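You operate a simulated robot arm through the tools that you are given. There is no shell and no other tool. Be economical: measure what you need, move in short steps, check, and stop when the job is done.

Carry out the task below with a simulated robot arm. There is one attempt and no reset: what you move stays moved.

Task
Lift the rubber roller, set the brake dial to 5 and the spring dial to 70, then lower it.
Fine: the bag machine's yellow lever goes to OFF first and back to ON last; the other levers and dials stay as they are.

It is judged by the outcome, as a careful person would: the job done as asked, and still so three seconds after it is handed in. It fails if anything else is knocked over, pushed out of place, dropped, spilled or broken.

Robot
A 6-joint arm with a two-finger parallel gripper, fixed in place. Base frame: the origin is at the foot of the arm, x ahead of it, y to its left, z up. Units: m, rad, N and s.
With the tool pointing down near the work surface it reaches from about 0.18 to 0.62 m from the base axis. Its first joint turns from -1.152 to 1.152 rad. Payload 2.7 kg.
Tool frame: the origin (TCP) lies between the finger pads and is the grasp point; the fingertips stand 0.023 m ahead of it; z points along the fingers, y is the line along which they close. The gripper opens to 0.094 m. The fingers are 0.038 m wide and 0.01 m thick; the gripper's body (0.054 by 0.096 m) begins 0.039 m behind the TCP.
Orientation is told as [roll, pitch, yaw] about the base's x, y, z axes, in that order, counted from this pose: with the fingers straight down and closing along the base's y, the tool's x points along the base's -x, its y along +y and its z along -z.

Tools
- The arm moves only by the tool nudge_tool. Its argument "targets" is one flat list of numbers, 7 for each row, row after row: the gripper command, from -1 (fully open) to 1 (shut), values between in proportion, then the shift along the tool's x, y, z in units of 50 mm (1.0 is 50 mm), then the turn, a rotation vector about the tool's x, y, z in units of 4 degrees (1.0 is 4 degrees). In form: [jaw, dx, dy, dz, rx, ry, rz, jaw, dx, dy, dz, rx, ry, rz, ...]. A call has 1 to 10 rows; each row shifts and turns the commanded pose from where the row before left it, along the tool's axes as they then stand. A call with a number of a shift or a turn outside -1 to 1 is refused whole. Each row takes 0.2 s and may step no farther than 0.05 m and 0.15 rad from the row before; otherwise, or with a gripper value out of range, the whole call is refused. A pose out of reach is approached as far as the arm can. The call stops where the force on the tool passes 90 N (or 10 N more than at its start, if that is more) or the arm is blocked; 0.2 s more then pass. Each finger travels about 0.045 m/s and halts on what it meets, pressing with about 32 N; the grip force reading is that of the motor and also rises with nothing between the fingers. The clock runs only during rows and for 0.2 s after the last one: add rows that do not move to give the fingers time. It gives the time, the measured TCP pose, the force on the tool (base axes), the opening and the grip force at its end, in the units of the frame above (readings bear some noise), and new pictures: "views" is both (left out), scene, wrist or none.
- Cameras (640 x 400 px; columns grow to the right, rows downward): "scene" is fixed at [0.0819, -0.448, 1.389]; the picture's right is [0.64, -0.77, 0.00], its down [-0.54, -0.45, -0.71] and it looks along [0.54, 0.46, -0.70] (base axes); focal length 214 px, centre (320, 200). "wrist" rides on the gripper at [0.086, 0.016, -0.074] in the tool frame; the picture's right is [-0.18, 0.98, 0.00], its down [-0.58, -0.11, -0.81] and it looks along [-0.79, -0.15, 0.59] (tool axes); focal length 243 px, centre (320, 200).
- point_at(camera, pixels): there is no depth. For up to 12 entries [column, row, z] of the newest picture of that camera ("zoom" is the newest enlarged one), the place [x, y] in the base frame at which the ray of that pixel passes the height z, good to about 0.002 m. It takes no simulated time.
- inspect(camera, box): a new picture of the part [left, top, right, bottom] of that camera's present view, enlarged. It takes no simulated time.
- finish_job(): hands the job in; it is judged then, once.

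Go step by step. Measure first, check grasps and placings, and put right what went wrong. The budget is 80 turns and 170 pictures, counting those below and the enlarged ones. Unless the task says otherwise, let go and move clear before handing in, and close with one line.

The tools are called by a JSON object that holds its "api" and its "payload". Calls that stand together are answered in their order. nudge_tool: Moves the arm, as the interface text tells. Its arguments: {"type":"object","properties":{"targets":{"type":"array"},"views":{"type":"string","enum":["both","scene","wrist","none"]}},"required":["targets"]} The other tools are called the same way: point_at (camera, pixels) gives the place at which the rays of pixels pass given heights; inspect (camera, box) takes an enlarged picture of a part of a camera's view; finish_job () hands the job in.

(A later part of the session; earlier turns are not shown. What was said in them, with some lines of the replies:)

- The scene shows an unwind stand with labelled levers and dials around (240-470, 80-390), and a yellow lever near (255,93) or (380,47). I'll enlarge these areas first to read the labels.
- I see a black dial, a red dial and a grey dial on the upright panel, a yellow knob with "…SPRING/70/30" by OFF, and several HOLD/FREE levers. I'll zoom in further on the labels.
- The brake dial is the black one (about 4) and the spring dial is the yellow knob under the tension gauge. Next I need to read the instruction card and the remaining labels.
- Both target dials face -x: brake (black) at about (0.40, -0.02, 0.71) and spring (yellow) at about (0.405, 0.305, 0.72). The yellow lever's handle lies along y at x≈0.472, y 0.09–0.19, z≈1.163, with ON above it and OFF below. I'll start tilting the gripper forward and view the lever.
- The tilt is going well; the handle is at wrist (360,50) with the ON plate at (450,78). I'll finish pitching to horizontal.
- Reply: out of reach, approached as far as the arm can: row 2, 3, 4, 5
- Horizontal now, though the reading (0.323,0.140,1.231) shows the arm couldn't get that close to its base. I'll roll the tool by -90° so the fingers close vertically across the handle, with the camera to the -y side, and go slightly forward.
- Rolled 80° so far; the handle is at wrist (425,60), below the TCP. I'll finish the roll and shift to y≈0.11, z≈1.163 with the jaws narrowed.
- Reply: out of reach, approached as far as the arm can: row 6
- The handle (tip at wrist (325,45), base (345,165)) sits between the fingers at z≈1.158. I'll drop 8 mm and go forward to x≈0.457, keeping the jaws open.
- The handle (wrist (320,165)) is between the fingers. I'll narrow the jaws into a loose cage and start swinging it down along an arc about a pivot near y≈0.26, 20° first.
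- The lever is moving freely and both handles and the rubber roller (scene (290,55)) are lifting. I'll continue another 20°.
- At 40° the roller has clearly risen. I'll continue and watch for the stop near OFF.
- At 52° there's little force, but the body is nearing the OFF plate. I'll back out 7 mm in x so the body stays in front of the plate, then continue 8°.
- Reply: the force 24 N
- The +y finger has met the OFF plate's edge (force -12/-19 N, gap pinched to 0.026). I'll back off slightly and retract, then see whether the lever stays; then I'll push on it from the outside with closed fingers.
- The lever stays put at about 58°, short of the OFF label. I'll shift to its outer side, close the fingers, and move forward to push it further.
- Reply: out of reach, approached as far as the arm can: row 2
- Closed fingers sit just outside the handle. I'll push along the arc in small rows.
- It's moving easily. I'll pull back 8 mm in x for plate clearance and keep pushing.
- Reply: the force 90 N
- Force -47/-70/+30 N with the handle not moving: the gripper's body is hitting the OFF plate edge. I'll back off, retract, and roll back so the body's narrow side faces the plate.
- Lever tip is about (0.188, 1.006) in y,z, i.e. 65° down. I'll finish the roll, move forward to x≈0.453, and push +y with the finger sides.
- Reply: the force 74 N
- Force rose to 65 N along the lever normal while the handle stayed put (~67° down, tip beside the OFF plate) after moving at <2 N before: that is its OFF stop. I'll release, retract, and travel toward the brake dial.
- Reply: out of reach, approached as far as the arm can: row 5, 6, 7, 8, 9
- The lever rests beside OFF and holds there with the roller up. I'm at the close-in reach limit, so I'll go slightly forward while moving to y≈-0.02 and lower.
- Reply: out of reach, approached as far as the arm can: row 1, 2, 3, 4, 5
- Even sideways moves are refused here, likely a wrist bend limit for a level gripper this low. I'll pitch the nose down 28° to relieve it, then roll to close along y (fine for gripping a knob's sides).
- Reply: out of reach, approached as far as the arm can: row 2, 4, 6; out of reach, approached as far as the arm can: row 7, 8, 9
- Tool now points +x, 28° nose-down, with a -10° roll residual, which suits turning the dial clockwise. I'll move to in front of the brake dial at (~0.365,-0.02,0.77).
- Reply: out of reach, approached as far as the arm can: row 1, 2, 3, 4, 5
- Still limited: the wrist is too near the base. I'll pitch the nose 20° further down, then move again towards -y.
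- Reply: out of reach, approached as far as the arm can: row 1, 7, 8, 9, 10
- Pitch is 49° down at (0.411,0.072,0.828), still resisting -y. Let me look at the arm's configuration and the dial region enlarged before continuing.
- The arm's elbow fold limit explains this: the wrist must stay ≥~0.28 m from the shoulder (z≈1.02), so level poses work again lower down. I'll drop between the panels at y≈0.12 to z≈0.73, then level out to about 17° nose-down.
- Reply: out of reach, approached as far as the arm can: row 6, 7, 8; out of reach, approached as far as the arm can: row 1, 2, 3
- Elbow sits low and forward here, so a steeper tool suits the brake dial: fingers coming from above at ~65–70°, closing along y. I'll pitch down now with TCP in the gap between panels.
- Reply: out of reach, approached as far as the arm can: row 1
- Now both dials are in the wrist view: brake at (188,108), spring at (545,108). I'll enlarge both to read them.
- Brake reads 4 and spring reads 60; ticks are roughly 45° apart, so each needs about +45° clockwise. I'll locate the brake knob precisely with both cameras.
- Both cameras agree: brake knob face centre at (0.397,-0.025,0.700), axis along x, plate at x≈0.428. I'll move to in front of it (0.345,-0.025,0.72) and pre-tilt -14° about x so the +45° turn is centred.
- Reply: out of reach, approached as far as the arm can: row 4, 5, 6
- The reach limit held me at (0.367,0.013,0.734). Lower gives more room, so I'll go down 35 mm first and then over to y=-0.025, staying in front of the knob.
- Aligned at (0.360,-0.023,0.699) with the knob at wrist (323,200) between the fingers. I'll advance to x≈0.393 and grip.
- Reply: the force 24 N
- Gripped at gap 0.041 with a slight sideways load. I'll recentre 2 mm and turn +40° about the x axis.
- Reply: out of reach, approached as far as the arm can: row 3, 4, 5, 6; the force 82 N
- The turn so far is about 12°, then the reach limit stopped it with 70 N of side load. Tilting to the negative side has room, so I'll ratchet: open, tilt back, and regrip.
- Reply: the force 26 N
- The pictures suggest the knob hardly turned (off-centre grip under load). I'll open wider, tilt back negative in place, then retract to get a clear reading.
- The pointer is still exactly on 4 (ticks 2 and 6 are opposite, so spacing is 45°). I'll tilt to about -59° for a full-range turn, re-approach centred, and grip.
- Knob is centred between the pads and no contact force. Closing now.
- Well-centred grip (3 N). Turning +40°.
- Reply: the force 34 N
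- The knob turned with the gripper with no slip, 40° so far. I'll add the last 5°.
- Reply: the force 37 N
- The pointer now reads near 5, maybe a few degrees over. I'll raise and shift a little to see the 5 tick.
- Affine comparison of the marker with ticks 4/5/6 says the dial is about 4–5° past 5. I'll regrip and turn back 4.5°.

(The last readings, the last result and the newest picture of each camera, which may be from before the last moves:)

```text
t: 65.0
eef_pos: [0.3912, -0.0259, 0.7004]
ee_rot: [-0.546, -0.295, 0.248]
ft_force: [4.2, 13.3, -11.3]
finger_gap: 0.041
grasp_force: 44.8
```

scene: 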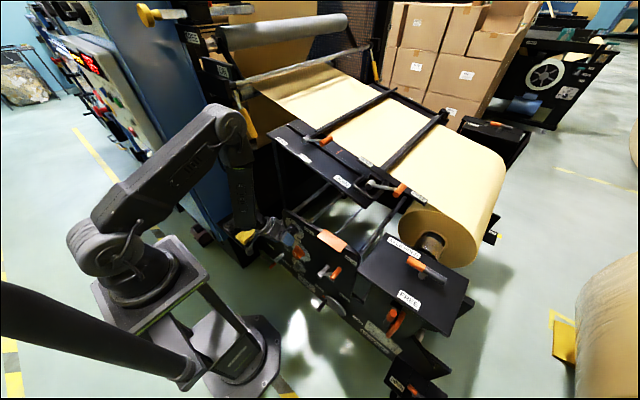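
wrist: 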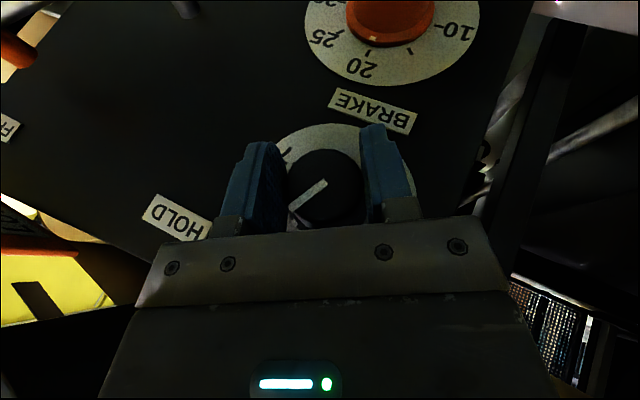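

{"api": "nudge_tool", "payload": {"targets": [1, 0, 0, 0, 0.5, 0.033, -0.2, 1, 0, 0, 0, 0.5, 0.033, -0.2, 1, 0, 0, 0, 0, 0, 0, -0.6, 0, 0, 0, 0, 0, 0, -0.6, 0, 0, 0, 0, 0, 0, -0.6, 0, 0, 0, 0, 0, 0, -0.6, 0.31, 0, -0.16, 0, 0, 0, -0.6, 0.3, 0, -0.16, 0, 0, 0, -0.6, 0, 0.5, -0.7, 0, 0, 0, -0.6, 0, 0.5, -0.7, 0, 0, 0], "views": "wrist"}}

{"api": "inspect", "payload": {"camera": "wrist", "box": [200, 70, 360, 210]}}

{"api": "inspect", "payload": {"camera": "scene", "box": [275, 210, 323, 240]}}

```text
t: 67.2
eef_pos: [0.3295, 0.0489, 0.7337]
ee_rot: [-0.62, -0.277, 0.262]
ft_force: [0.2, -0.6, 0.5]
finger_gap: 0.0751
grasp_force: 0.1
```

wrist: 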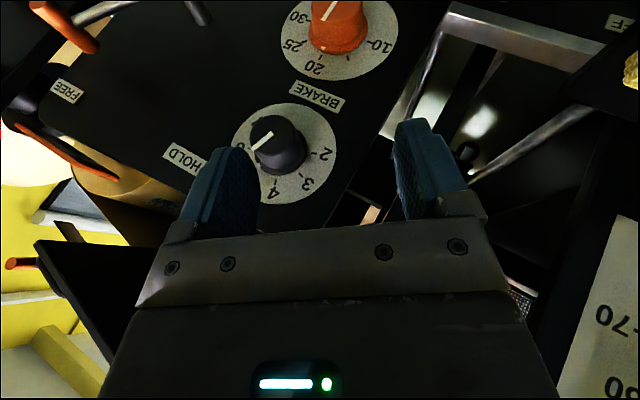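

```text
2.86 times, centred on (280, 140) of wrist
```

zoom: 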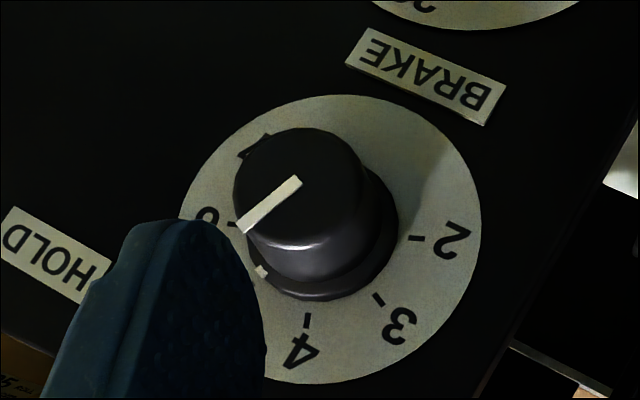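

```text
13.33 times, centred on (299, 225) of scene
```

zoom: 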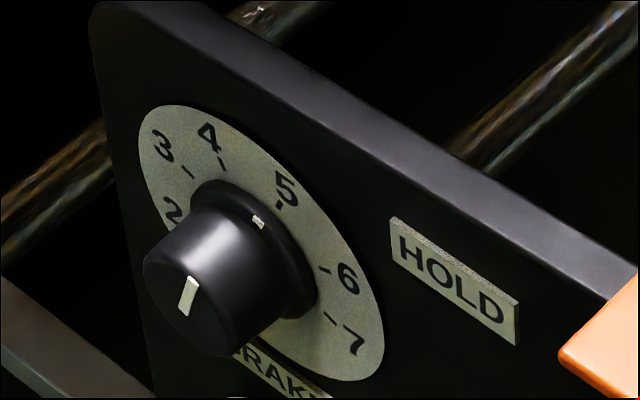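

Brake now sits on 5 within about 2–3°. Next the spring dial: I'll undo the sideways tilt, shift to +y, and level the gripper to approach below the gauge box.

{"api": "nudge_tool", "payload": {"targets": [-0.6, 0, 0, 0, -0.927, -0.06, 0.369, -0.6, 0, 0, 0, -0.927, -0.06, 0.369, -0.6, 0, 0, 0, -0.927, -0.06, 0.369, -0.6, 0, 0, 0, -0.927, -0.06, 0.369, -0.6, 0, 0.3, 0, -0.927, -0.06, 0.369, -0.6, 0, 0.3, 0, -0.927, -0.06, 0.369, -0.6, 0, 0.3, 0, -0.927, -0.06, 0.369, -0.6, 0, 0.3, 0, -0.927, -0.06, 0.369, -0.6, 0, 0.4, 0, -0.927, -0.06, 0.369, -0.6, 0, 0.5, 0, 0, 0, 0], "views": "none"}}

{"api": "nudge_tool", "payload": {"targets": [-0.6, 0, 0.3, 0, 0, -1, 0, -0.6, 0, 0.2, 0, 0, -1, 0, -0.6, 0, 0, 0, 0, -1, 0, -0.6, 0, 0, 0, 0, -1, 0, -0.6, 0, 0, 0, 0, -1, 0, -0.6, 0, 0, 0, 0, -1, 0, -0.6, 0, 0, 0, 0, -1, 0, -0.6, 0, 0, 0, 0, -1, 0]}}

```text
t: 69.4
eef_pos: [0.3299, 0.123, 0.7206]
ee_rot: [-0.094, -0.367, 0.093]
ft_force: [-0.3, -0.3, 0.3]
finger_gap: 0.075
grasp_force: 0.1
out of reach, approached as far as the arm can: row 8, 9
```

```text
t: 71.2
eef_pos: [0.4145, 0.1705, 0.7624]
ee_rot: [-0.176, -0.87, 0.205]
ft_force: [-59.0, -32.2, -12.8]
finger_gap: 0.0636
grasp_force: 0.0
out of reach, approached as far as the arm can: row 1, 2, 3, 4, 5, 6, 7, 8
```

scene: 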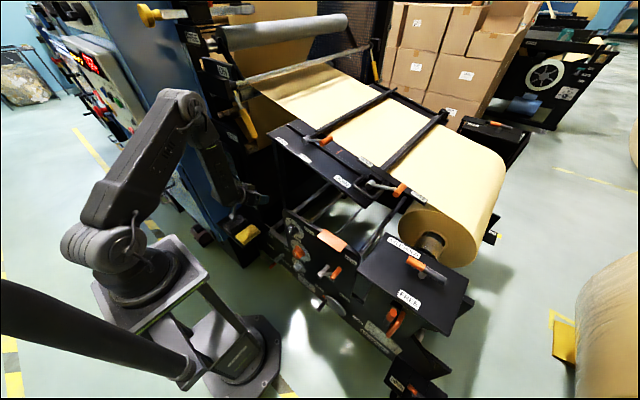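
wrist: 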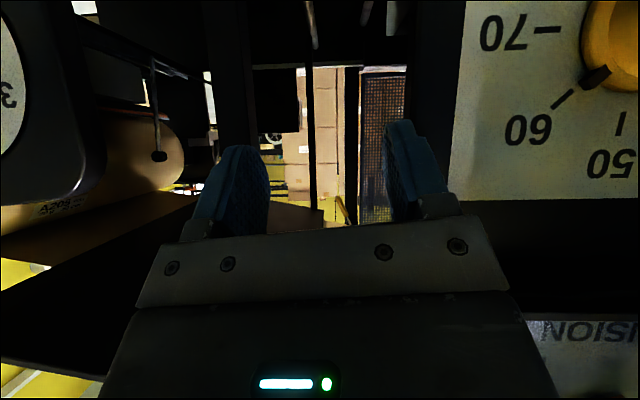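

The reach limit drifted me to x=0.4145 and the +y finger touched the spring plate's edge (-59/-32 N). I'll back off -y, then down and back, then take a vantage at about (0.33,0.22,0.71).

{"api": "nudge_tool", "payload": {"targets": [-0.6, 0.1, -0.3, -0.1, 0, 0, 0, -0.6, 0.45, 0, 0, 0, 0, 0, -0.6, 0.45, 0, 0, 0, 0, 0, -0.6, 0.4, 0, 0, 0, 0, 0, -0.6, 0.117, 0.415, -0.213, 0, 0, 0, -0.6, 0.117, 0.415, -0.213, 0, 0, 0, -0.6, 0.117, 0.415, -0.213, 0, 0, 0, -0.6, 0, 0.3, 0, 0, 0, 0]}}

{"api": "inspect", "payload": {"camera": "scene", "box": [210, 165, 274, 205]}}

```text
t: 71.8
eef_pos: [0.4161, 0.1665, 0.7623]
ee_rot: [-0.176, -0.864, 0.222]
ft_force: [-19.4, -7.2, 15.2]
finger_gap: 0.0719
grasp_force: 0.0
out of reach, approached as far as the arm can: row 1, 2
stopped in row 2: the force on the tool passed its limit (the readings are from after the stop); the commanded pose is now the measured one
```

scene: 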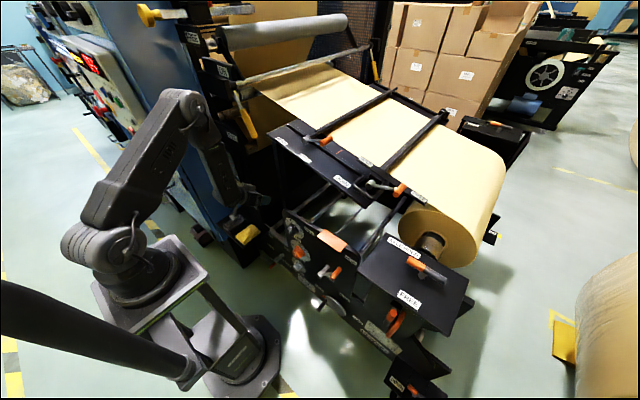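
wrist: 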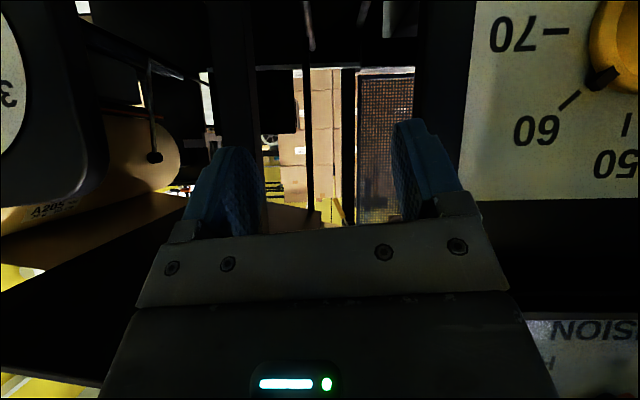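

```text
10.00 times, centred on (242, 185) of scene
```

zoom: 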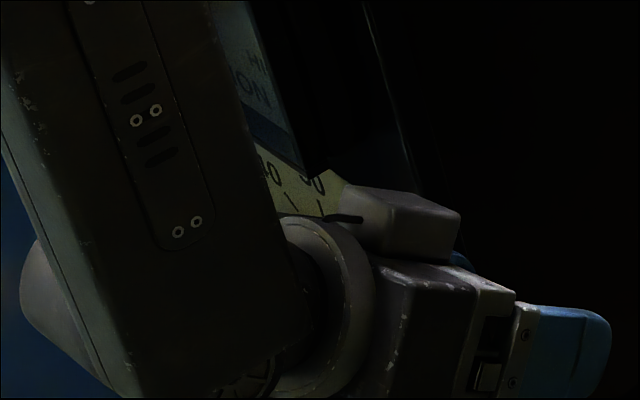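

Force stop while moving back; the +y finger is brushing the plate's side. I'll use the escape that worked before: pitch down while retracting along the tool axis, with a little -y.

{"api": "nudge_tool", "payload": {"targets": [-0.3, 0, -0.15, -0.1, 0, 0.5, 0, -0.3, 0, -0.15, -0.2, 0, 1, 0, -0.3, 0, 0, -0.2, 0, 1, 0, -0.3, 0, 0, -0.2, 0, 1, 0, -0.3, 0, 0, -0.2, 0, 1, 0, -0.3, 0.2, 0, -0.2, 0, 1, 0, -0.3, 0.3, 0, -0.2, 0, 1, 0], "views": "wrist"}}

```text
t: 73.4
eef_pos: [0.3554, 0.1506, 0.8032]
ee_rot: [-0.124, -0.416, 0.139]
ft_force: [-0.2, -1.0, -0.3]
finger_gap: 0.0611
grasp_force: 0.0
```

wrist: 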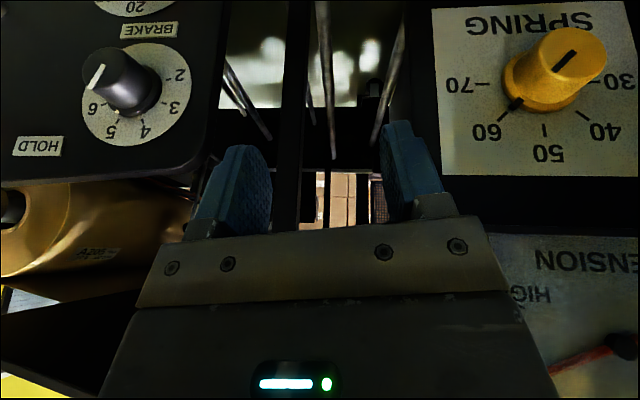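

Clear again, and the brake marker sits on 5. I'll move to (0.327,0.27,0.743), where the wrist has fold clearance, then pitch up toward level.

{"api": "nudge_tool", "payload": {"targets": [-0.3, 0.35, 0.15, -0.1, 0, 0, 0, -0.3, 0.1, 0.48, 0.1, 0, 0, 0, -0.3, 0.07, 0.48, 0.15, 0, 0, 0, -0.3, 0.06, 0.48, 0.18, 0, 0, 0, -0.3, 0.06, 0.48, 0.18, 0, 0, 0, -0.3, 0.06, 0.48, 0.18, 0, 0, 0, -0.3, 0, 0, 0, 0, -1, 0, -0.3, 0, 0, 0, 0, -1, 0, -0.3, 0, 0, 0, 0, -1, 0, -0.3, 0, 0, 0, 0, -1, 0]}}

```text
t: 75.6
eef_pos: [0.3273, 0.2708, 0.7412]
ee_rot: [-0.146, -0.694, 0.183]
ft_force: [0.4, -0.4, 0.3]
finger_gap: 0.0613
grasp_force: 0.1
```

scene: 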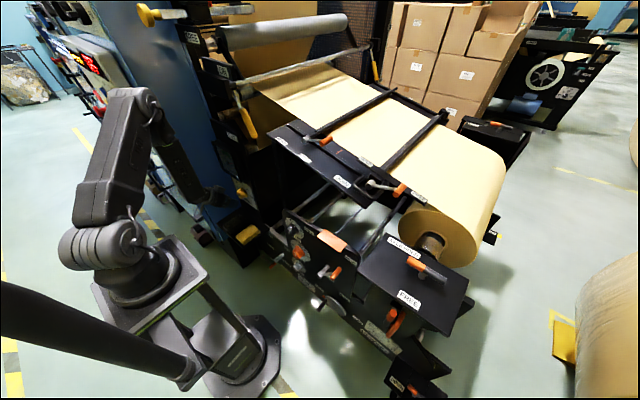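
wrist: 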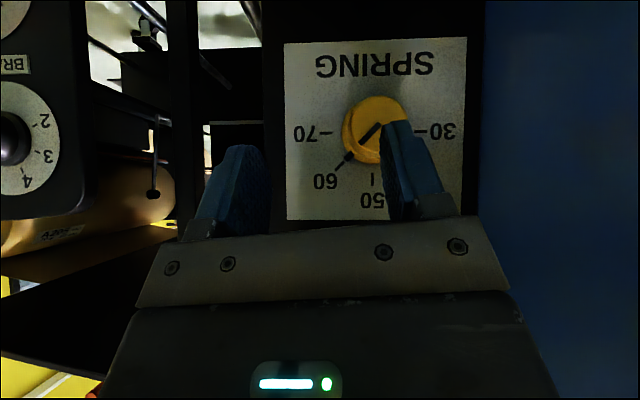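

Reached as commanded. The spring knob is at wrist (380,125); I'll zoom in the scene view to triangulate its centre.

{"api": "inspect", "payload": {"camera": "scene", "box": [218, 170, 266, 200]}}

{"api": "inspect", "payload": {"camera": "wrist", "box": [280, 30, 480, 225]}}

```text
13.33 times, centred on (242, 185) of scene
```

zoom: 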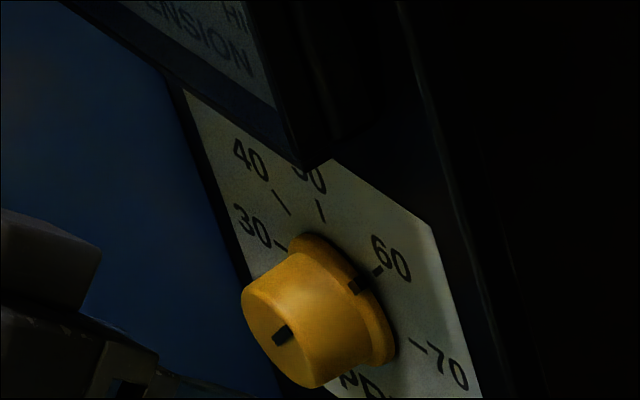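

```text
2.05 times, centred on (380, 128) of wrist
```

zoom: 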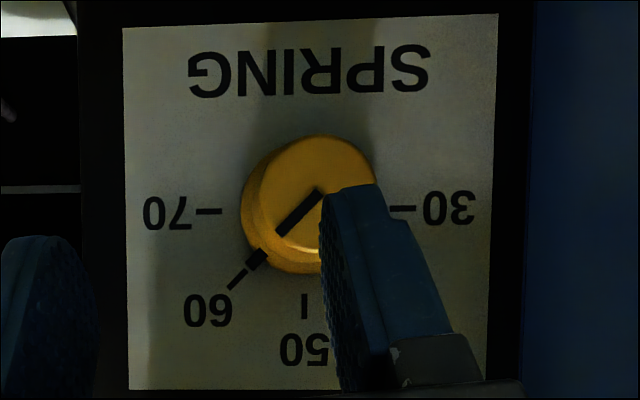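

{"api": "point_at", "payload": {"camera": "wrist", "pixels": [[372.7, 132.6, 0.72], [372.7, 132.6, 0.7], [372.7, 132.6, 0.69], [380, 123, 0.72], [380, 123, 0.7]]}}

{"api": "point_at", "payload": {"camera": "scene", "pixels": [[244.3, 192.1, 0.72], [244.3, 192.1, 0.7], [244.3, 192.1, 0.69], [239.75, 194.75, 0.72], [239.75, 194.75, 0.7]]}}

```text
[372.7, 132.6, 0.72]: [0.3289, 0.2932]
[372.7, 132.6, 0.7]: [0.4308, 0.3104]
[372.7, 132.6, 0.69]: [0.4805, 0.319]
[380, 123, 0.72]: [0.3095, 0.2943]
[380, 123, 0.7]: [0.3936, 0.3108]
```

```text
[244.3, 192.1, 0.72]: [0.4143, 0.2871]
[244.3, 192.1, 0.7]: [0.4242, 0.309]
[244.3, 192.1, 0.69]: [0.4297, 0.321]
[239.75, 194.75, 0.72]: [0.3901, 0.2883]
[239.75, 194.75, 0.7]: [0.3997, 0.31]
```

Spring knob axis is at y=0.310, z=0.700, face x≈0.395, plate ≈0.427. I'll pitch up to ~30° nose-down, pre-tilt -20° about x, and move in front of it.

{"api": "nudge_tool", "payload": {"targets": [-0.8, 0, 0, 0, 0, -1, 0, -0.8, 0, 0, 0, 0, -1, 0, -0.8, 0, 0, 0, 0, -1, 0, -0.8, 0, 0, 0, 0, -1, 0, -0.8, 0, 0, 0, 0, -1, 0, -0.8, 0, 0, 0, 0.488, 0.0885, -0.868, -0.8, 0, 0, 0, 0.488, 0.0885, -0.868, -0.8, 0, 0, 0, 0.488, 0.0885, -0.868, -0.8, 0, 0, 0, 0.488, 0.0885, -0.868, -0.8, 0, 0, 0, 0.488, 0.0885, -0.868], "views": "none"}}

{"api": "nudge_tool", "payload": {"targets": [-0.8, 0.06, 0.51, 0.29, 0, 0, 0, -0.8, 0.06, 0.51, 0.29, 0, 0, 0]}}

```text
t: 77.8
eef_pos: [0.3553, 0.3021, 0.7589]
ee_rot: [-0.757, -0.865, 0.718]
ft_force: [-0.5, 0.9, 0.3]
finger_gap: 0.0846
grasp_force: 0.0
out of reach, approached as far as the arm can: row 2, 3, 4, 5
```

```text
t: 78.4
eef_pos: [0.3745, 0.3304, 0.7181]
ee_rot: [-0.761, -0.857, 0.703]
ft_force: [-19.9, -75.3, 38.2]
finger_gap: 0.0847
grasp_force: 0.1
```

scene: 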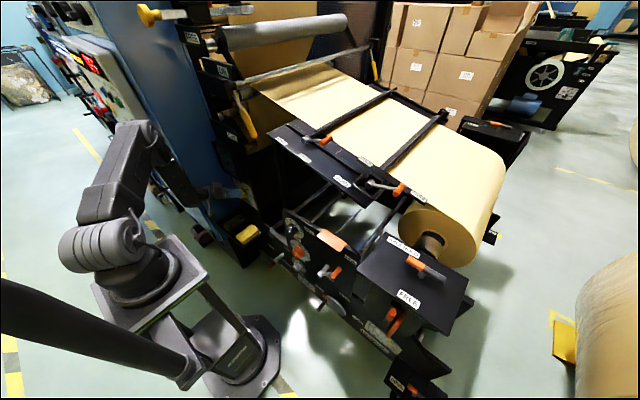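
wrist: 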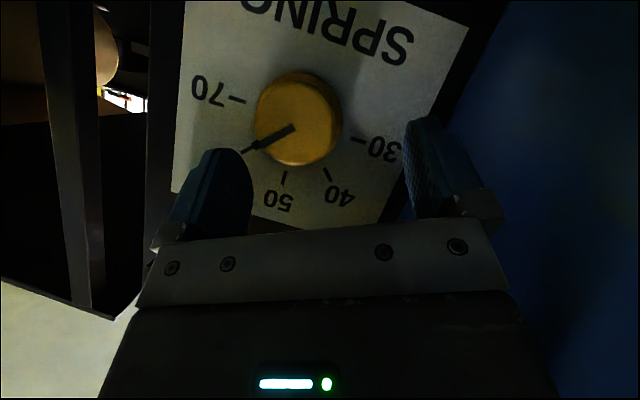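

Orientation is as planned, but the waist-joint limit (66°) shifted the position and the +y finger touches the blue cabinet (-75 N y). I'll back off in -x/-y first, then go down to (0.36,0.31,0.70).

{"api": "nudge_tool", "payload": {"targets": [-0.8, 0.23, -0.16, -0.22, 0, 0, 0, -0.8, 0.36, -0.02, 0.21, 0, 0, 0], "views": "wrist"}}

```text
t: 79.0
eef_pos: [0.3575, 0.3219, 0.7016]
ee_rot: [-0.752, -0.866, 0.723]
ft_force: [1.5, 0.7, 0.1]
finger_gap: 0.0846
grasp_force: 0.1
```

wrist: 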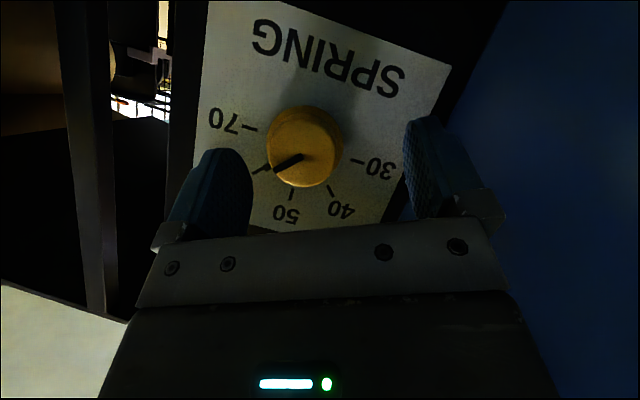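

Free again at (0.3575,0.322,0.702). I'll shift to y=0.31, advance 32 mm, and close on the knob.

{"api": "nudge_tool", "payload": {"targets": [-0.8, 0.13, -0.2, 0.06, 0, 0, 0, -0.8, -0.16, -0.022, 0.275, 0, 0, 0, -0.8, -0.16, -0.022, 0.275, 0, 0, 0, 1, 0, 0, 0, 0, 0, 0, 1, 0, 0, 0, 0, 0, 0, 1, 0, 0, 0, 0, 0, 0, 1, 0, 0, 0, 0, 0, 0]}}

```text
t: 80.6
eef_pos: [0.3917, 0.3054, 0.6992]
ee_rot: [-0.756, -0.867, 0.715]
ft_force: [-0.4, -14.4, 6.0]
finger_gap: 0.0532
grasp_force: 44.8
```

scene: 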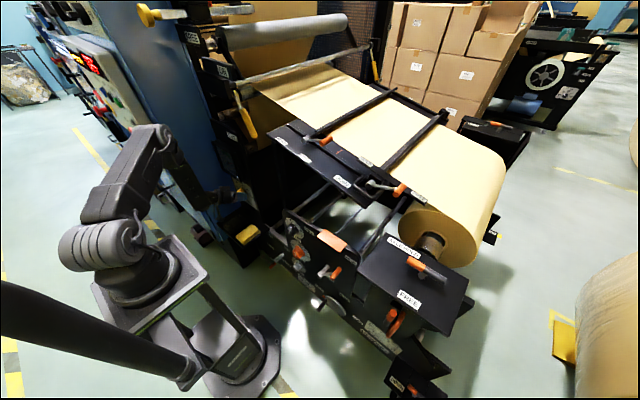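
wrist: 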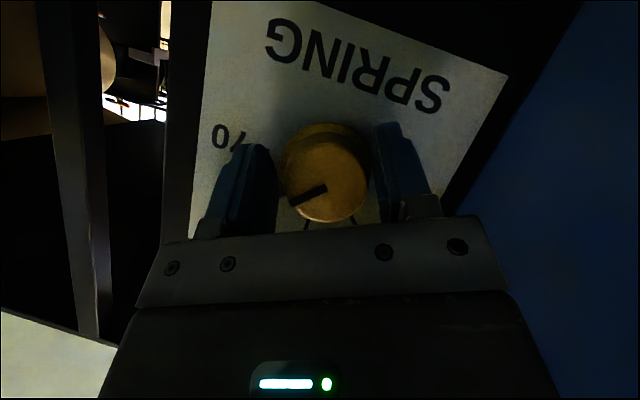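

Gripped (gap 0.053). Turning +40° about x with a 1.5 mm recentring.

{"api": "nudge_tool", "payload": {"targets": [1, 0, -0.03, 0, -0.499, -0.07, 0.864, 1, 0, 0, 0, -0.499, -0.07, 0.864, 1, 0, 0, 0, -0.499, -0.07, 0.864, 1, 0, 0, 0, -0.499, -0.07, 0.864, 1, 0, 0, 0, -0.499, -0.07, 0.864, 1, 0, 0, 0, -0.499, -0.07, 0.864, 1, 0, 0, 0, -0.499, -0.07, 0.864, 1, 0, 0, 0, -0.499, -0.07, 0.864, 1, 0, 0, 0, -0.499, -0.07, 0.864, 1, 0, 0, 0, -0.499, -0.07, 0.864], "views": "wrist"}}

```text
t: 81.9
eef_pos: [0.3894, 0.3054, 0.6971]
ee_rot: [-0.2, -1.025, 0.257]
ft_force: [-32.2, -14.5, 27.1]
finger_gap: 0.0486
grasp_force: 44.9
out of reach, approached as far as the arm can: row 6
stopped in row 6: the force on the tool passed its limit (the readings are from after the stop); the commanded pose is now the measured one
```

wrist: 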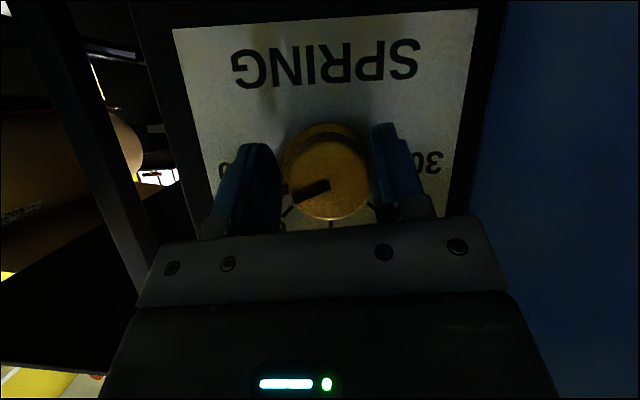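

The knob followed about 20° before the arm hit a limit. I'll ratchet: open, tilt back 24°, and regrip.

{"api": "nudge_tool", "payload": {"targets": [-0.7, 0, 0, 0, 0, 0, 0, -0.7, 0, 0, 0, 0, 0, 0, -0.7, 0, 0, 0, 0, 0, 0, -0.7, 0, 0, 0, 0.502, 0.085, -0.861, -0.7, 0, 0, 0, 0.502, 0.085, -0.861, -0.7, 0, 0, 0, 0.502, 0.085, -0.861, -0.7, 0, 0, 0, 0.502, 0.085, -0.861, -0.7, 0, 0, 0, 0.502, 0.085, -0.861, -0.7, 0, 0, 0, 0.502, 0.085, -0.861], "views": "wrist"}}

{"api": "inspect", "payload": {"camera": "scene", "box": [218, 170, 266, 200]}}

```text
t: 83.9
eef_pos: [0.3917, 0.3071, 0.6974]
ee_rot: [-0.808, -0.813, 0.748]
ft_force: [0.2, -0.5, 0.9]
finger_gap: 0.0802
grasp_force: 0.1
```

wrist: 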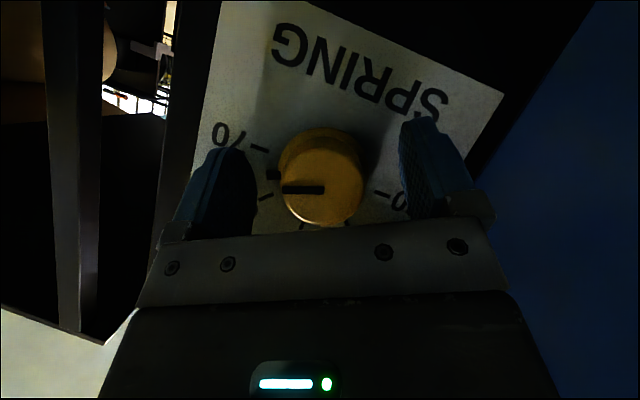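

```text
13.33 times, centred on (242, 185) of scene
```

zoom: 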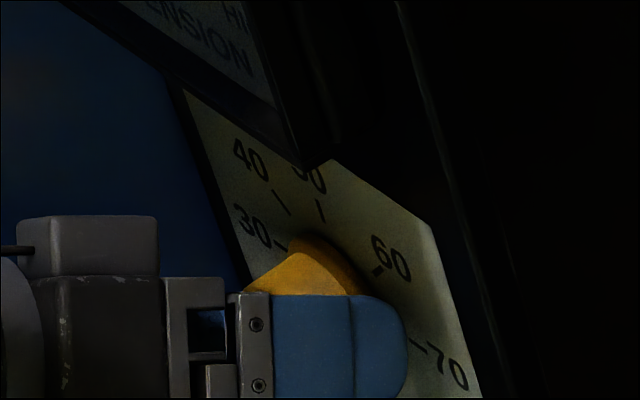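

Pointer is now halfway, about 65, needing about +20.5° more. Gripping and turning.

{"api": "nudge_tool", "payload": {"targets": [1, 0, 0, 0, 0, 0, 0, 1, 0, 0, 0, 0, 0, 0, 1, 0, 0, 0, 0, 0, 0, 1, 0, 0, 0, 0, 0, 0, 1, 0, 0, 0, -0.502, -0.085, 0.861, 1, 0, 0, 0, -0.502, -0.085, 0.861, 1, 0, 0, 0, -0.502, -0.085, 0.861, 1, 0, 0, 0, -0.502, -0.085, 0.861, 1, 0, 0, 0, -0.502, -0.085, 0.861, 1, 0, 0, 0, -0.07, -0.01, 0.12], "views": "wrist"}}

{"api": "inspect", "payload": {"camera": "wrist", "box": [190, 20, 450, 230]}}

```text
t: 86.1
eef_pos: [0.3879, 0.3051, 0.6962]
ee_rot: [-0.305, -1.001, 0.343]
ft_force: [-20.9, -20.4, 5.3]
finger_gap: 0.0484
grasp_force: 44.9
```

wrist: 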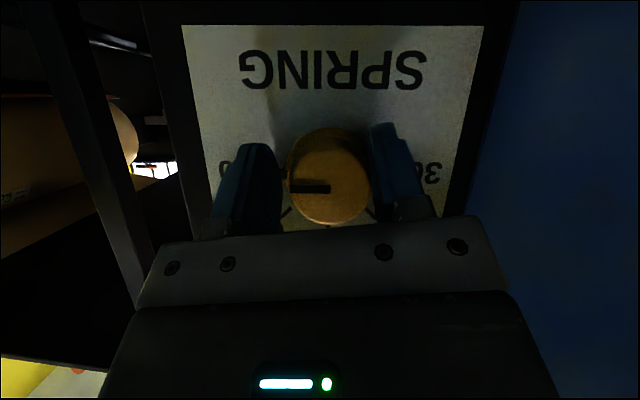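

```text
1.90 times, centred on (320, 125) of wrist
```

zoom: 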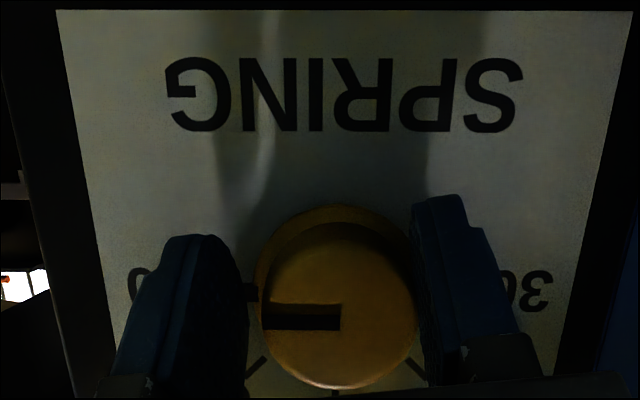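

The pointer line is level with SPRING's baseline, i.e. aimed at 70. I'll release, back straight out, and verify.

{"api": "nudge_tool", "payload": {"targets": [-0.7, 0, 0, 0, 0, 0, 0, -0.7, 0, 0, 0, 0, 0, 0, -0.7, 0, 0, 0, 0, 0, 0, -0.7, 0.18, 0.03, -0.3, 0, 0, 0, -0.7, 0.18, 0.03, -0.3, 0, 0, 0, -0.7, 0.1, -0.3, -0.16, 0, 0, 0, -0.7, 0, -0.5, 0, 0, 0, 0]}}

{"api": "inspect", "payload": {"camera": "wrist", "box": [270, 30, 470, 225]}}

{"api": "inspect", "payload": {"camera": "scene", "box": [218, 170, 266, 200]}}

```text
t: 87.7
eef_pos: [0.3626, 0.2769, 0.7058]
ee_rot: [-0.32, -1.0, 0.356]
ft_force: [-0.4, -0.1, 0.1]
finger_gap: 0.08
grasp_force: 0.1
out of reach, approached as far as the arm can: row 7
```

scene: 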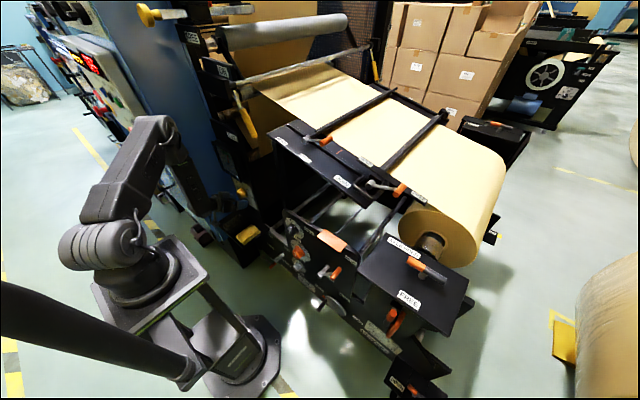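
wrist: 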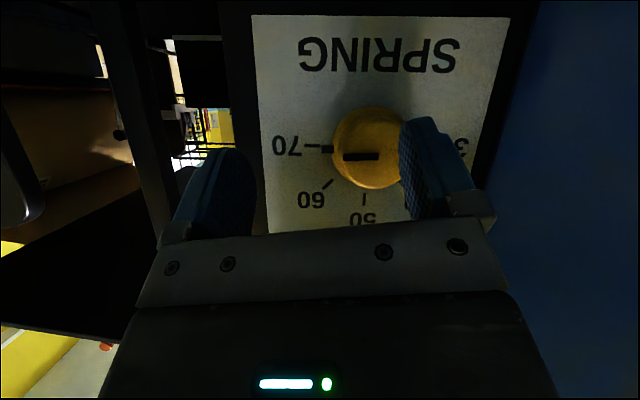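

```text
2.05 times, centred on (370, 128) of wrist
```

zoom: 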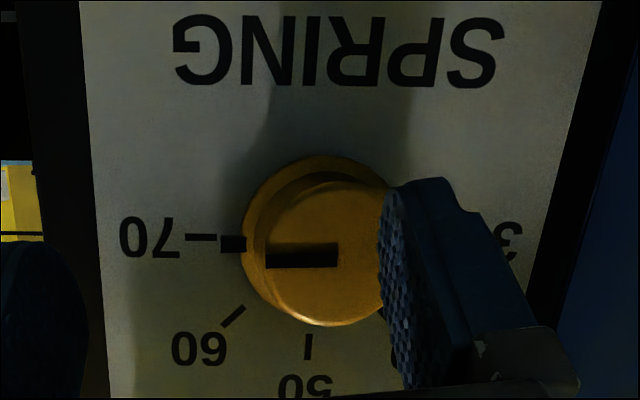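

```text
13.33 times, centred on (242, 185) of scene
```

zoom: 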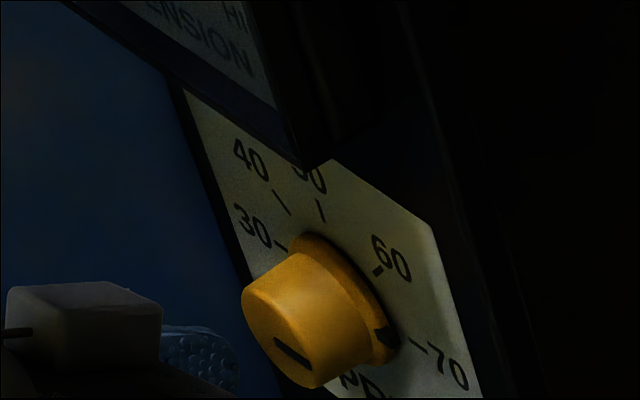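

Spring reads 70 (marker matches the predicted position for 70 in the scene zoom). Now the lever: I'll back away, close the jaws, and rise in front of the gauge to z≈0.95.

{"api": "nudge_tool", "payload": {"targets": [0.9, 0.26, -0.41, -0.3, 0, 0, 0, 0.9, 0.26, -0.41, -0.3, 0, 0, 0, 0.9, -0.67, -0.137, -0.41, 0, 0, 0, 0.9, -0.67, -0.137, -0.41, 0, 0, 0, 0.9, -0.67, -0.137, -0.41, 0, 0, 0, 0.9, -0.67, -0.137, -0.41, 0, 0, 0, 0.9, -0.67, -0.137, -0.41, 0, 0, 0, 0.9, -0.67, -0.137, -0.41, 0, 0, 0]}}

```text
t: 89.5
eef_pos: [0.368, 0.2604, 0.9618]
ee_rot: [-0.307, -1.015, 0.34]
ft_force: [0.3, -0.3, 0.2]
finger_gap: 0.0046
grasp_force: 0.0
out of reach, approached as far as the arm can: row 1, 2
```

scene: 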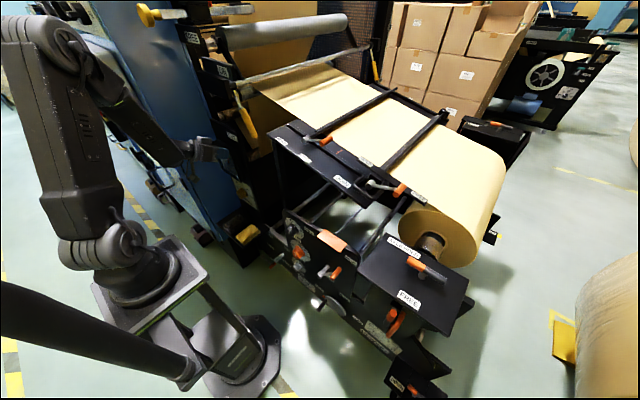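
wrist: 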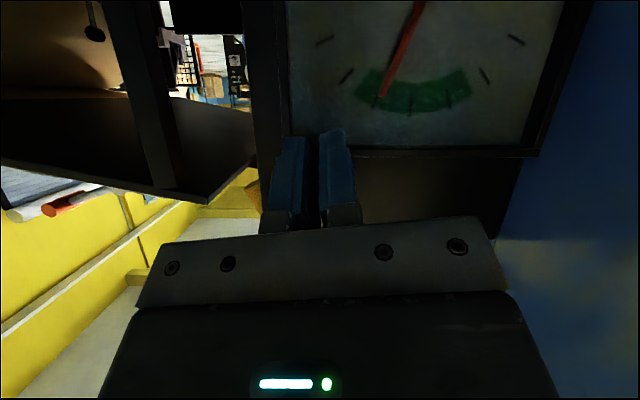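

In front of the gauge, clear. I'll shift to y≈0.195 and level the tool.

{"api": "nudge_tool", "payload": {"targets": [1, 0, -0.43, 0, 0, 0, 0, 1, 0, -0.43, 0, 0, 0, 0, 1, 0, -0.43, 0, 0, 0, 0, 1, 0, 0, 0, 0, -1, 0, 1, 0, 0, 0, 0, -1, 0, 1, 0, 0, 0, 0, -1, 0, 1, 0, 0, 0, 0, -1, 0, 1, 0, 0, 0, 0, -1, 0, 1, 0, 0, 0, 0, -1, 0, 1, 0, 0, 0, 0, -1, 0]}}

{"api": "inspect", "payload": {"camera": "scene", "box": [190, 80, 318, 160]}}

```text
t: 91.7
eef_pos: [0.3707, 0.1964, 0.9677]
ee_rot: [-1.245, -1.4, 1.326]
ft_force: [0.7, 0.2, 1.1]
finger_gap: 0.0
grasp_force: 32.4
```

scene: 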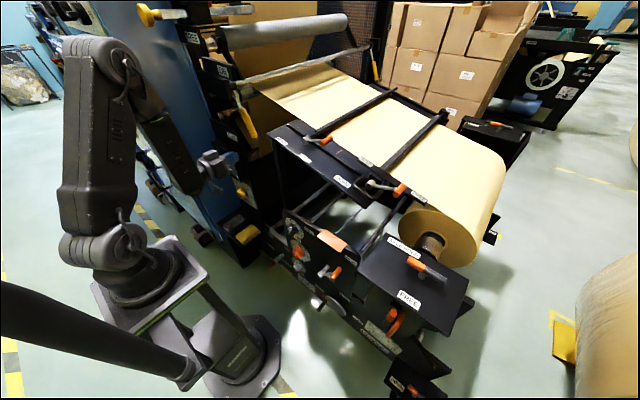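
wrist: 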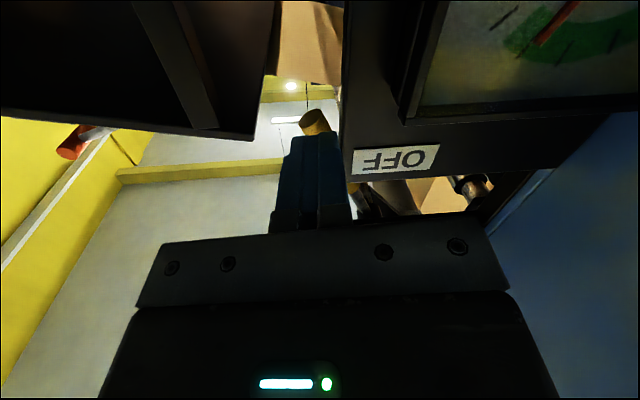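

```text
5.00 times, centred on (254, 120) of scene
```

zoom: 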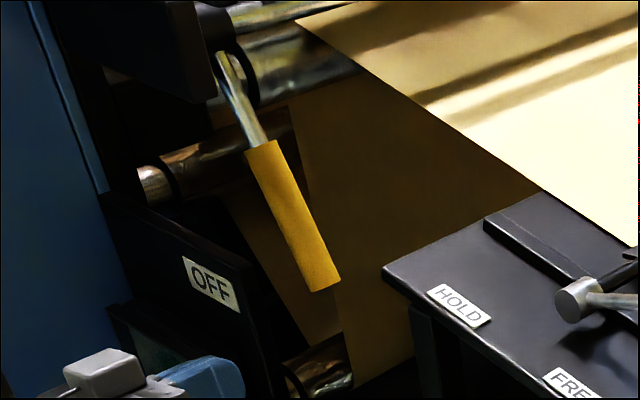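

The tool is nearly level at (0.371,0.196,0.968), right under the lever tip (wrist (316,122)). I'll go forward under the tip to x≈0.455.

{"api": "nudge_tool", "payload": {"targets": [1, -0.015, -0.06, 0.42, 0, 0, 0, 1, -0.015, -0.06, 0.42, 0, 0, 0, 1, -0.015, -0.05, 0.42, 0, 0, 0, 1, -0.015, -0.05, 0.42, 0, 0, 0]}}

{"api": "inspect", "payload": {"camera": "scene", "box": [190, 80, 318, 160]}}

```text
t: 92.7
eef_pos: [0.4566, 0.1926, 0.9677]
ee_rot: [-1.232, -1.4, 1.315]
ft_force: [-0.1, -0.4, 0.6]
finger_gap: 0.0002
grasp_force: 32.2
```

scene: 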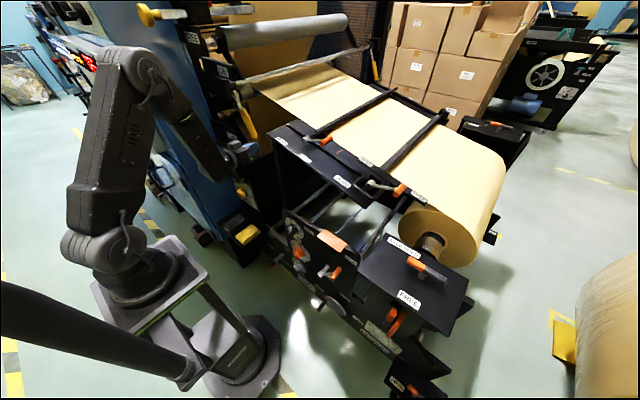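
wrist: 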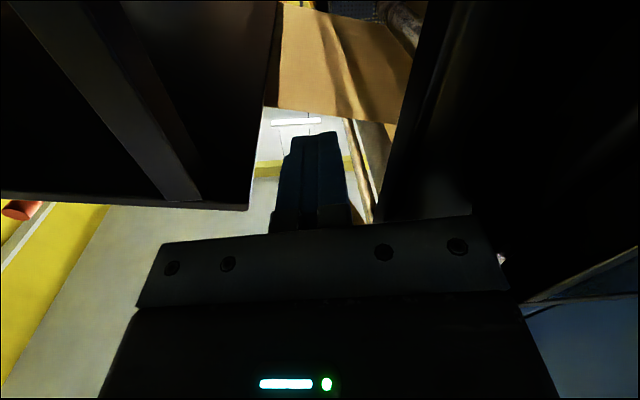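

```text
5.00 times, centred on (254, 120) of scene
```

zoom: 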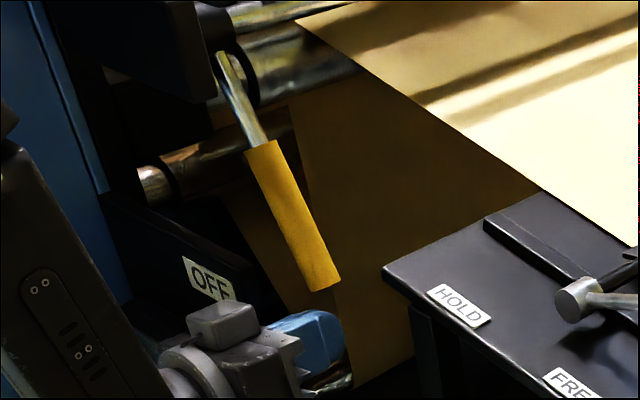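

The fingers are just below the tip. I'll rise to touch it and then sweep diagonally outward and up.

{"api": "nudge_tool", "payload": {"targets": [1, -0.1, -0.02, 0, 0, 0, 0, 1, -0.1, -0.02, 0, 0, 0, 0, 1, -0.12, -0.2, -0.02, 0, 0, 0, 1, -0.12, -0.2, -0.02, 0, 0, 0, 1, -0.12, -0.2, -0.02, 0, 0, 0], "views": "none"}}

{"api": "inspect", "payload": {"camera": "scene", "box": [190, 80, 318, 160]}}

```text
t: 93.9
eef_pos: [0.454, 0.164, 0.994]
ee_rot: [-1.115, -1.39, 1.193]
ft_force: [-7.5, -21.1, -33.9]
finger_gap: 0.0
grasp_force: 32.2
```

```text
5.00 times, centred on (254, 120) of scene
```

zoom: 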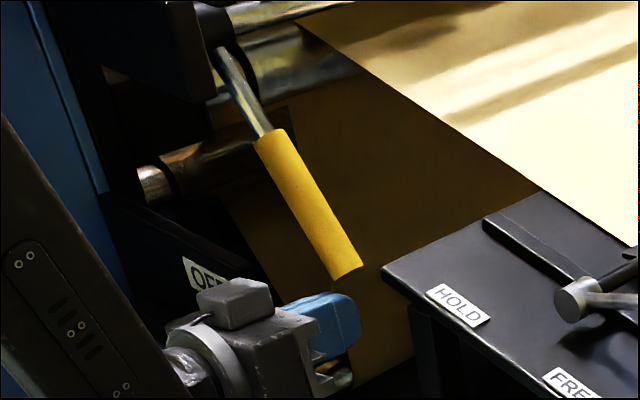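

It's working — the lever swung out to roughly 58°. Continuing the sweep.

{"api": "nudge_tool", "payload": {"targets": [1, -0.1, -0.22, 0, 0, 0, 0, 1, -0.11, -0.21, 0, 0, 0, 0, 1, -0.12, -0.2, 0, 0, 0, 0, 1, -0.13, -0.19, 0, 0, 0, 0], "views": "none"}}

{"api": "inspect", "payload": {"camera": "scene", "box": [190, 80, 318, 160]}}

```text
t: 94.9
eef_pos: [0.4522, 0.1469, 1.0126]
ee_rot: [-0.955, -1.372, 0.998]
ft_force: [-1.1, 1.2, -1.1]
finger_gap: 0.0001
grasp_force: 31.9
out of reach, approached as far as the arm can: row 1, 2, 3, 4
stopped in row 4: the force on the tool passed its limit (the readings are from after the stop); the commanded pose is now the measured one
```

```text
5.00 times, centred on (254, 120) of scene
```

zoom: 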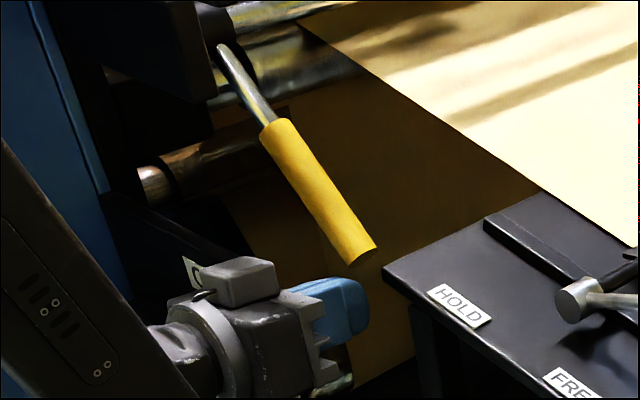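

Lever is near 50° and the fingers lost contact at the tip. I'll back out, move to the inner-lower side of the handle's middle, and come in again.

{"api": "nudge_tool", "payload": {"targets": [1, 0.055, 0.025, -0.5, 0, 0, 0, 1, 0.055, 0.025, -0.5, 0, 0, 0, 1, -0.32, 0.475, 0, 0, 0, 0, 1, -0.32, 0.475, 0, 0, 0, 0, 1, -0.04, -0.02, 0.36, 0, 0, 0, 1, -0.04, -0.02, 0.36, 0, 0, 0, 1, -0.04, -0.02, 0.36, 0, 0, 0], "views": "wrist"}}

{"api": "inspect", "payload": {"camera": "scene", "box": [190, 80, 318, 160]}}

```text
t: 96.5
eef_pos: [0.4576, 0.1976, 1.037]
ee_rot: [-0.958, -1.374, 1.0]
ft_force: [0.3, 0.3, 0.5]
finger_gap: 0.0001
grasp_force: 32.0
```

wrist: 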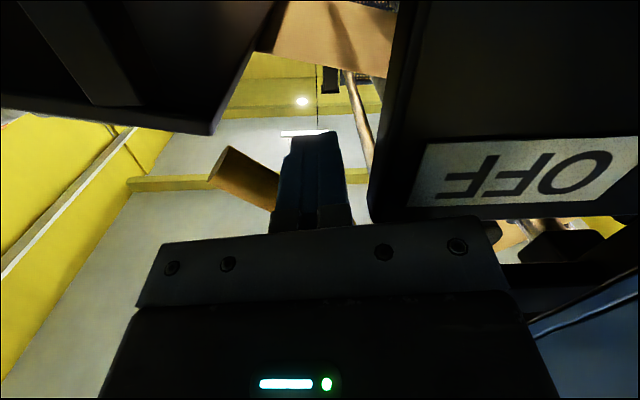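

```text
5.00 times, centred on (254, 120) of scene
```

zoom: 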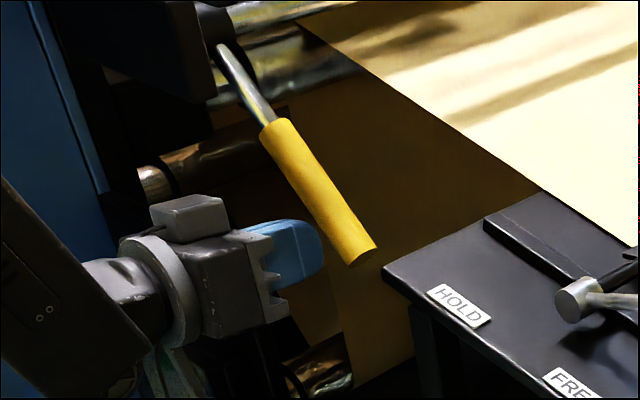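

Fingers are now on the inner side of the handle. I'll sweep along an arc about the pivot, pushing the lever up.

{"api": "nudge_tool", "payload": {"targets": [1, -0.09, -0.22, -0.02, 0, 0, 0, 1, -0.09, -0.22, -0.02, 0, 0, 0, 1, -0.13, -0.205, -0.025, 0, 0, 0, 1, -0.13, -0.205, -0.025, 0, 0, 0, 1, -0.16, -0.175, -0.025, 0, 0, 0, 1, -0.16, -0.175, -0.025, 0, 0, 0], "views": "none"}}

{"api": "inspect", "payload": {"camera": "scene", "box": [190, 60, 318, 140]}}

```text
t: 97.9
eef_pos: [0.4563, 0.1434, 1.085]
ee_rot: [-0.957, -1.374, 0.998]
ft_force: [-0.8, 2.5, -1.9]
finger_gap: 0.0
grasp_force: 32.4
```

```text
5.00 times, centred on (254, 100) of scene
```

zoom: 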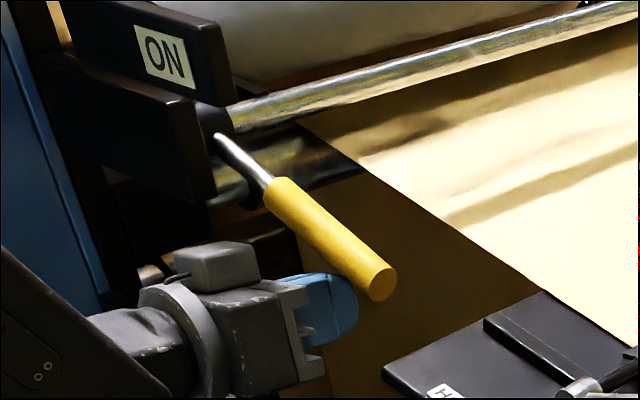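

The lever is rising smoothly with little force (about 20° below horizontal). Continuing to the ON position.

{"api": "nudge_tool", "payload": {"targets": [1, -0.19, -0.145, -0.03, 0, 0, 0, 1, -0.19, -0.145, -0.03, 0, 0, 0, 1, -0.215, -0.11, -0.03, 0, 0, 0, 1, -0.215, -0.11, -0.03, 0, 0, 0], "views": "none"}}

{"api": "inspect", "payload": {"camera": "scene", "box": [190, 60, 318, 140]}}

```text
t: 98.9
eef_pos: [0.4568, 0.1253, 1.1293]
ee_rot: [-0.96, -1.375, 1.002]
ft_force: [-0.5, 0.3, -0.4]
finger_gap: 0.0
grasp_force: 31.5
```

```text
5.00 times, centred on (254, 100) of scene
```

zoom: 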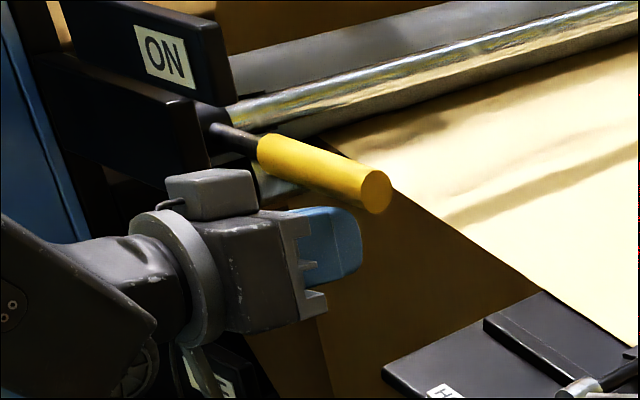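

The handle tip is at scene (265,98), matching its starting ON position, and the roller is down. I'll press gently upward to confirm the stop.

{"api": "nudge_tool", "payload": {"targets": [1, -0.06, 0, 0, 0, 0, 0, 1, -0.06, 0, 0, 0, 0, 0], "views": "none"}}

```text
t: 99.5
eef_pos: [0.4567, 0.1267, 1.1315]
ee_rot: [-0.915, -1.369, 0.958]
ft_force: [-1.9, -6.5, -13.6]
finger_gap: 0.0
grasp_force: 32.1
```

It resists (-14 N, barely moved), so the lever is on its ON stop. I'll drop away, retract, and check everything.

{"api": "nudge_tool", "payload": {"targets": [1, 0.3, 0, 0, 0, 0, 0, 1, 0.3, 0, 0, 0, 0, 0, 1, 0.04, 0.02, -0.4, 0, 0, 0, 1, 0.04, 0.02, -0.4, 0, 0, 0, 1, 0.04, 0.02, -0.4, 0, 0, 0, 1, 0, 0, 0, 0, 0, 0, 1, 0, 0, 0, 0, 0, 0], "views": "scene"}}

{"api": "inspect", "payload": {"camera": "scene", "box": [170, 20, 410, 170]}}

{"api": "inspect", "payload": {"camera": "scene", "box": [210, 170, 370, 290]}}

```text
t: 101.1
eef_pos: [0.3932, 0.1232, 1.1062]
ee_rot: [-0.956, -1.372, 0.999]
ft_force: [0.8, -0.3, -0.5]
finger_gap: 0.0
grasp_force: 32.4
```

scene: 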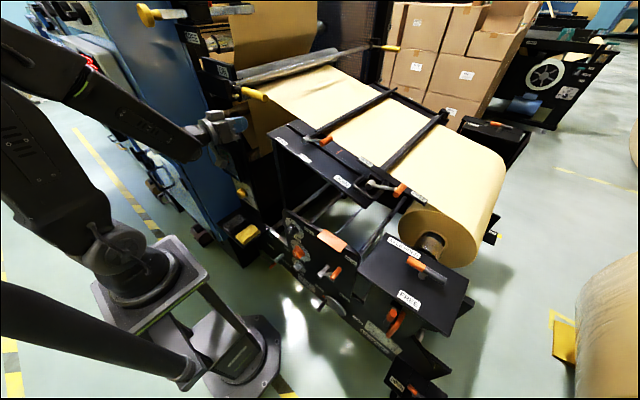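

```text
2.67 times, centred on (290, 95) of scene
```

zoom: 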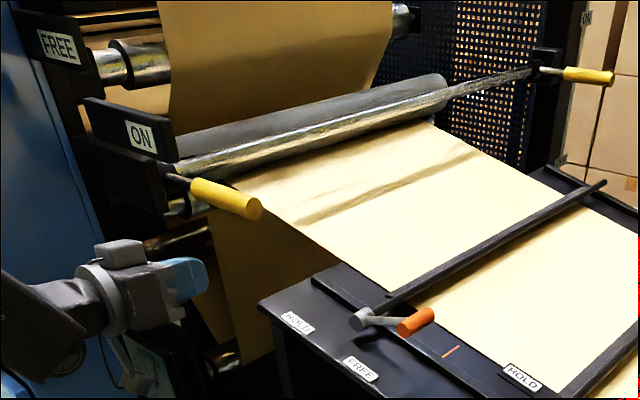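

```text
3.33 times, centred on (290, 230) of scene
```

zoom: 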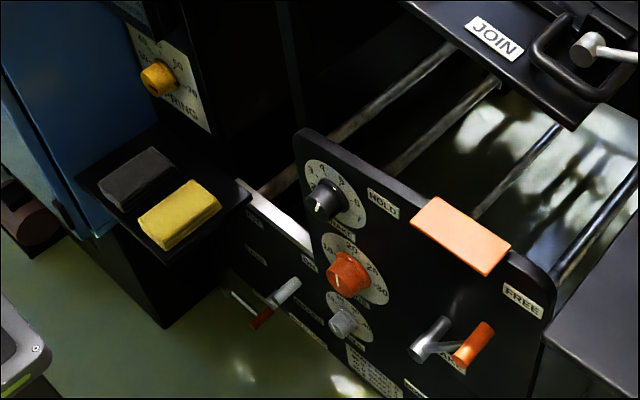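

The lever and roller match their starting ON picture, the brake dial reads 5 and the spring dial 70, nothing else has moved, and the gripper is clear. I'm handing the job in.

{"api": "finish_job", "payload": {}}

```text
The job is handed in.
```

The rubber roller was lifted with the yellow lever at OFF, the brake dial set to 5 and the spring dial to 70 (each within a few degrees by eye), and the roller lowered with the lever back at ON. The gripper briefly bumped the OFF plate, the spring dial's plate and the blue cabinet, but the final pictures show nothing else moved.
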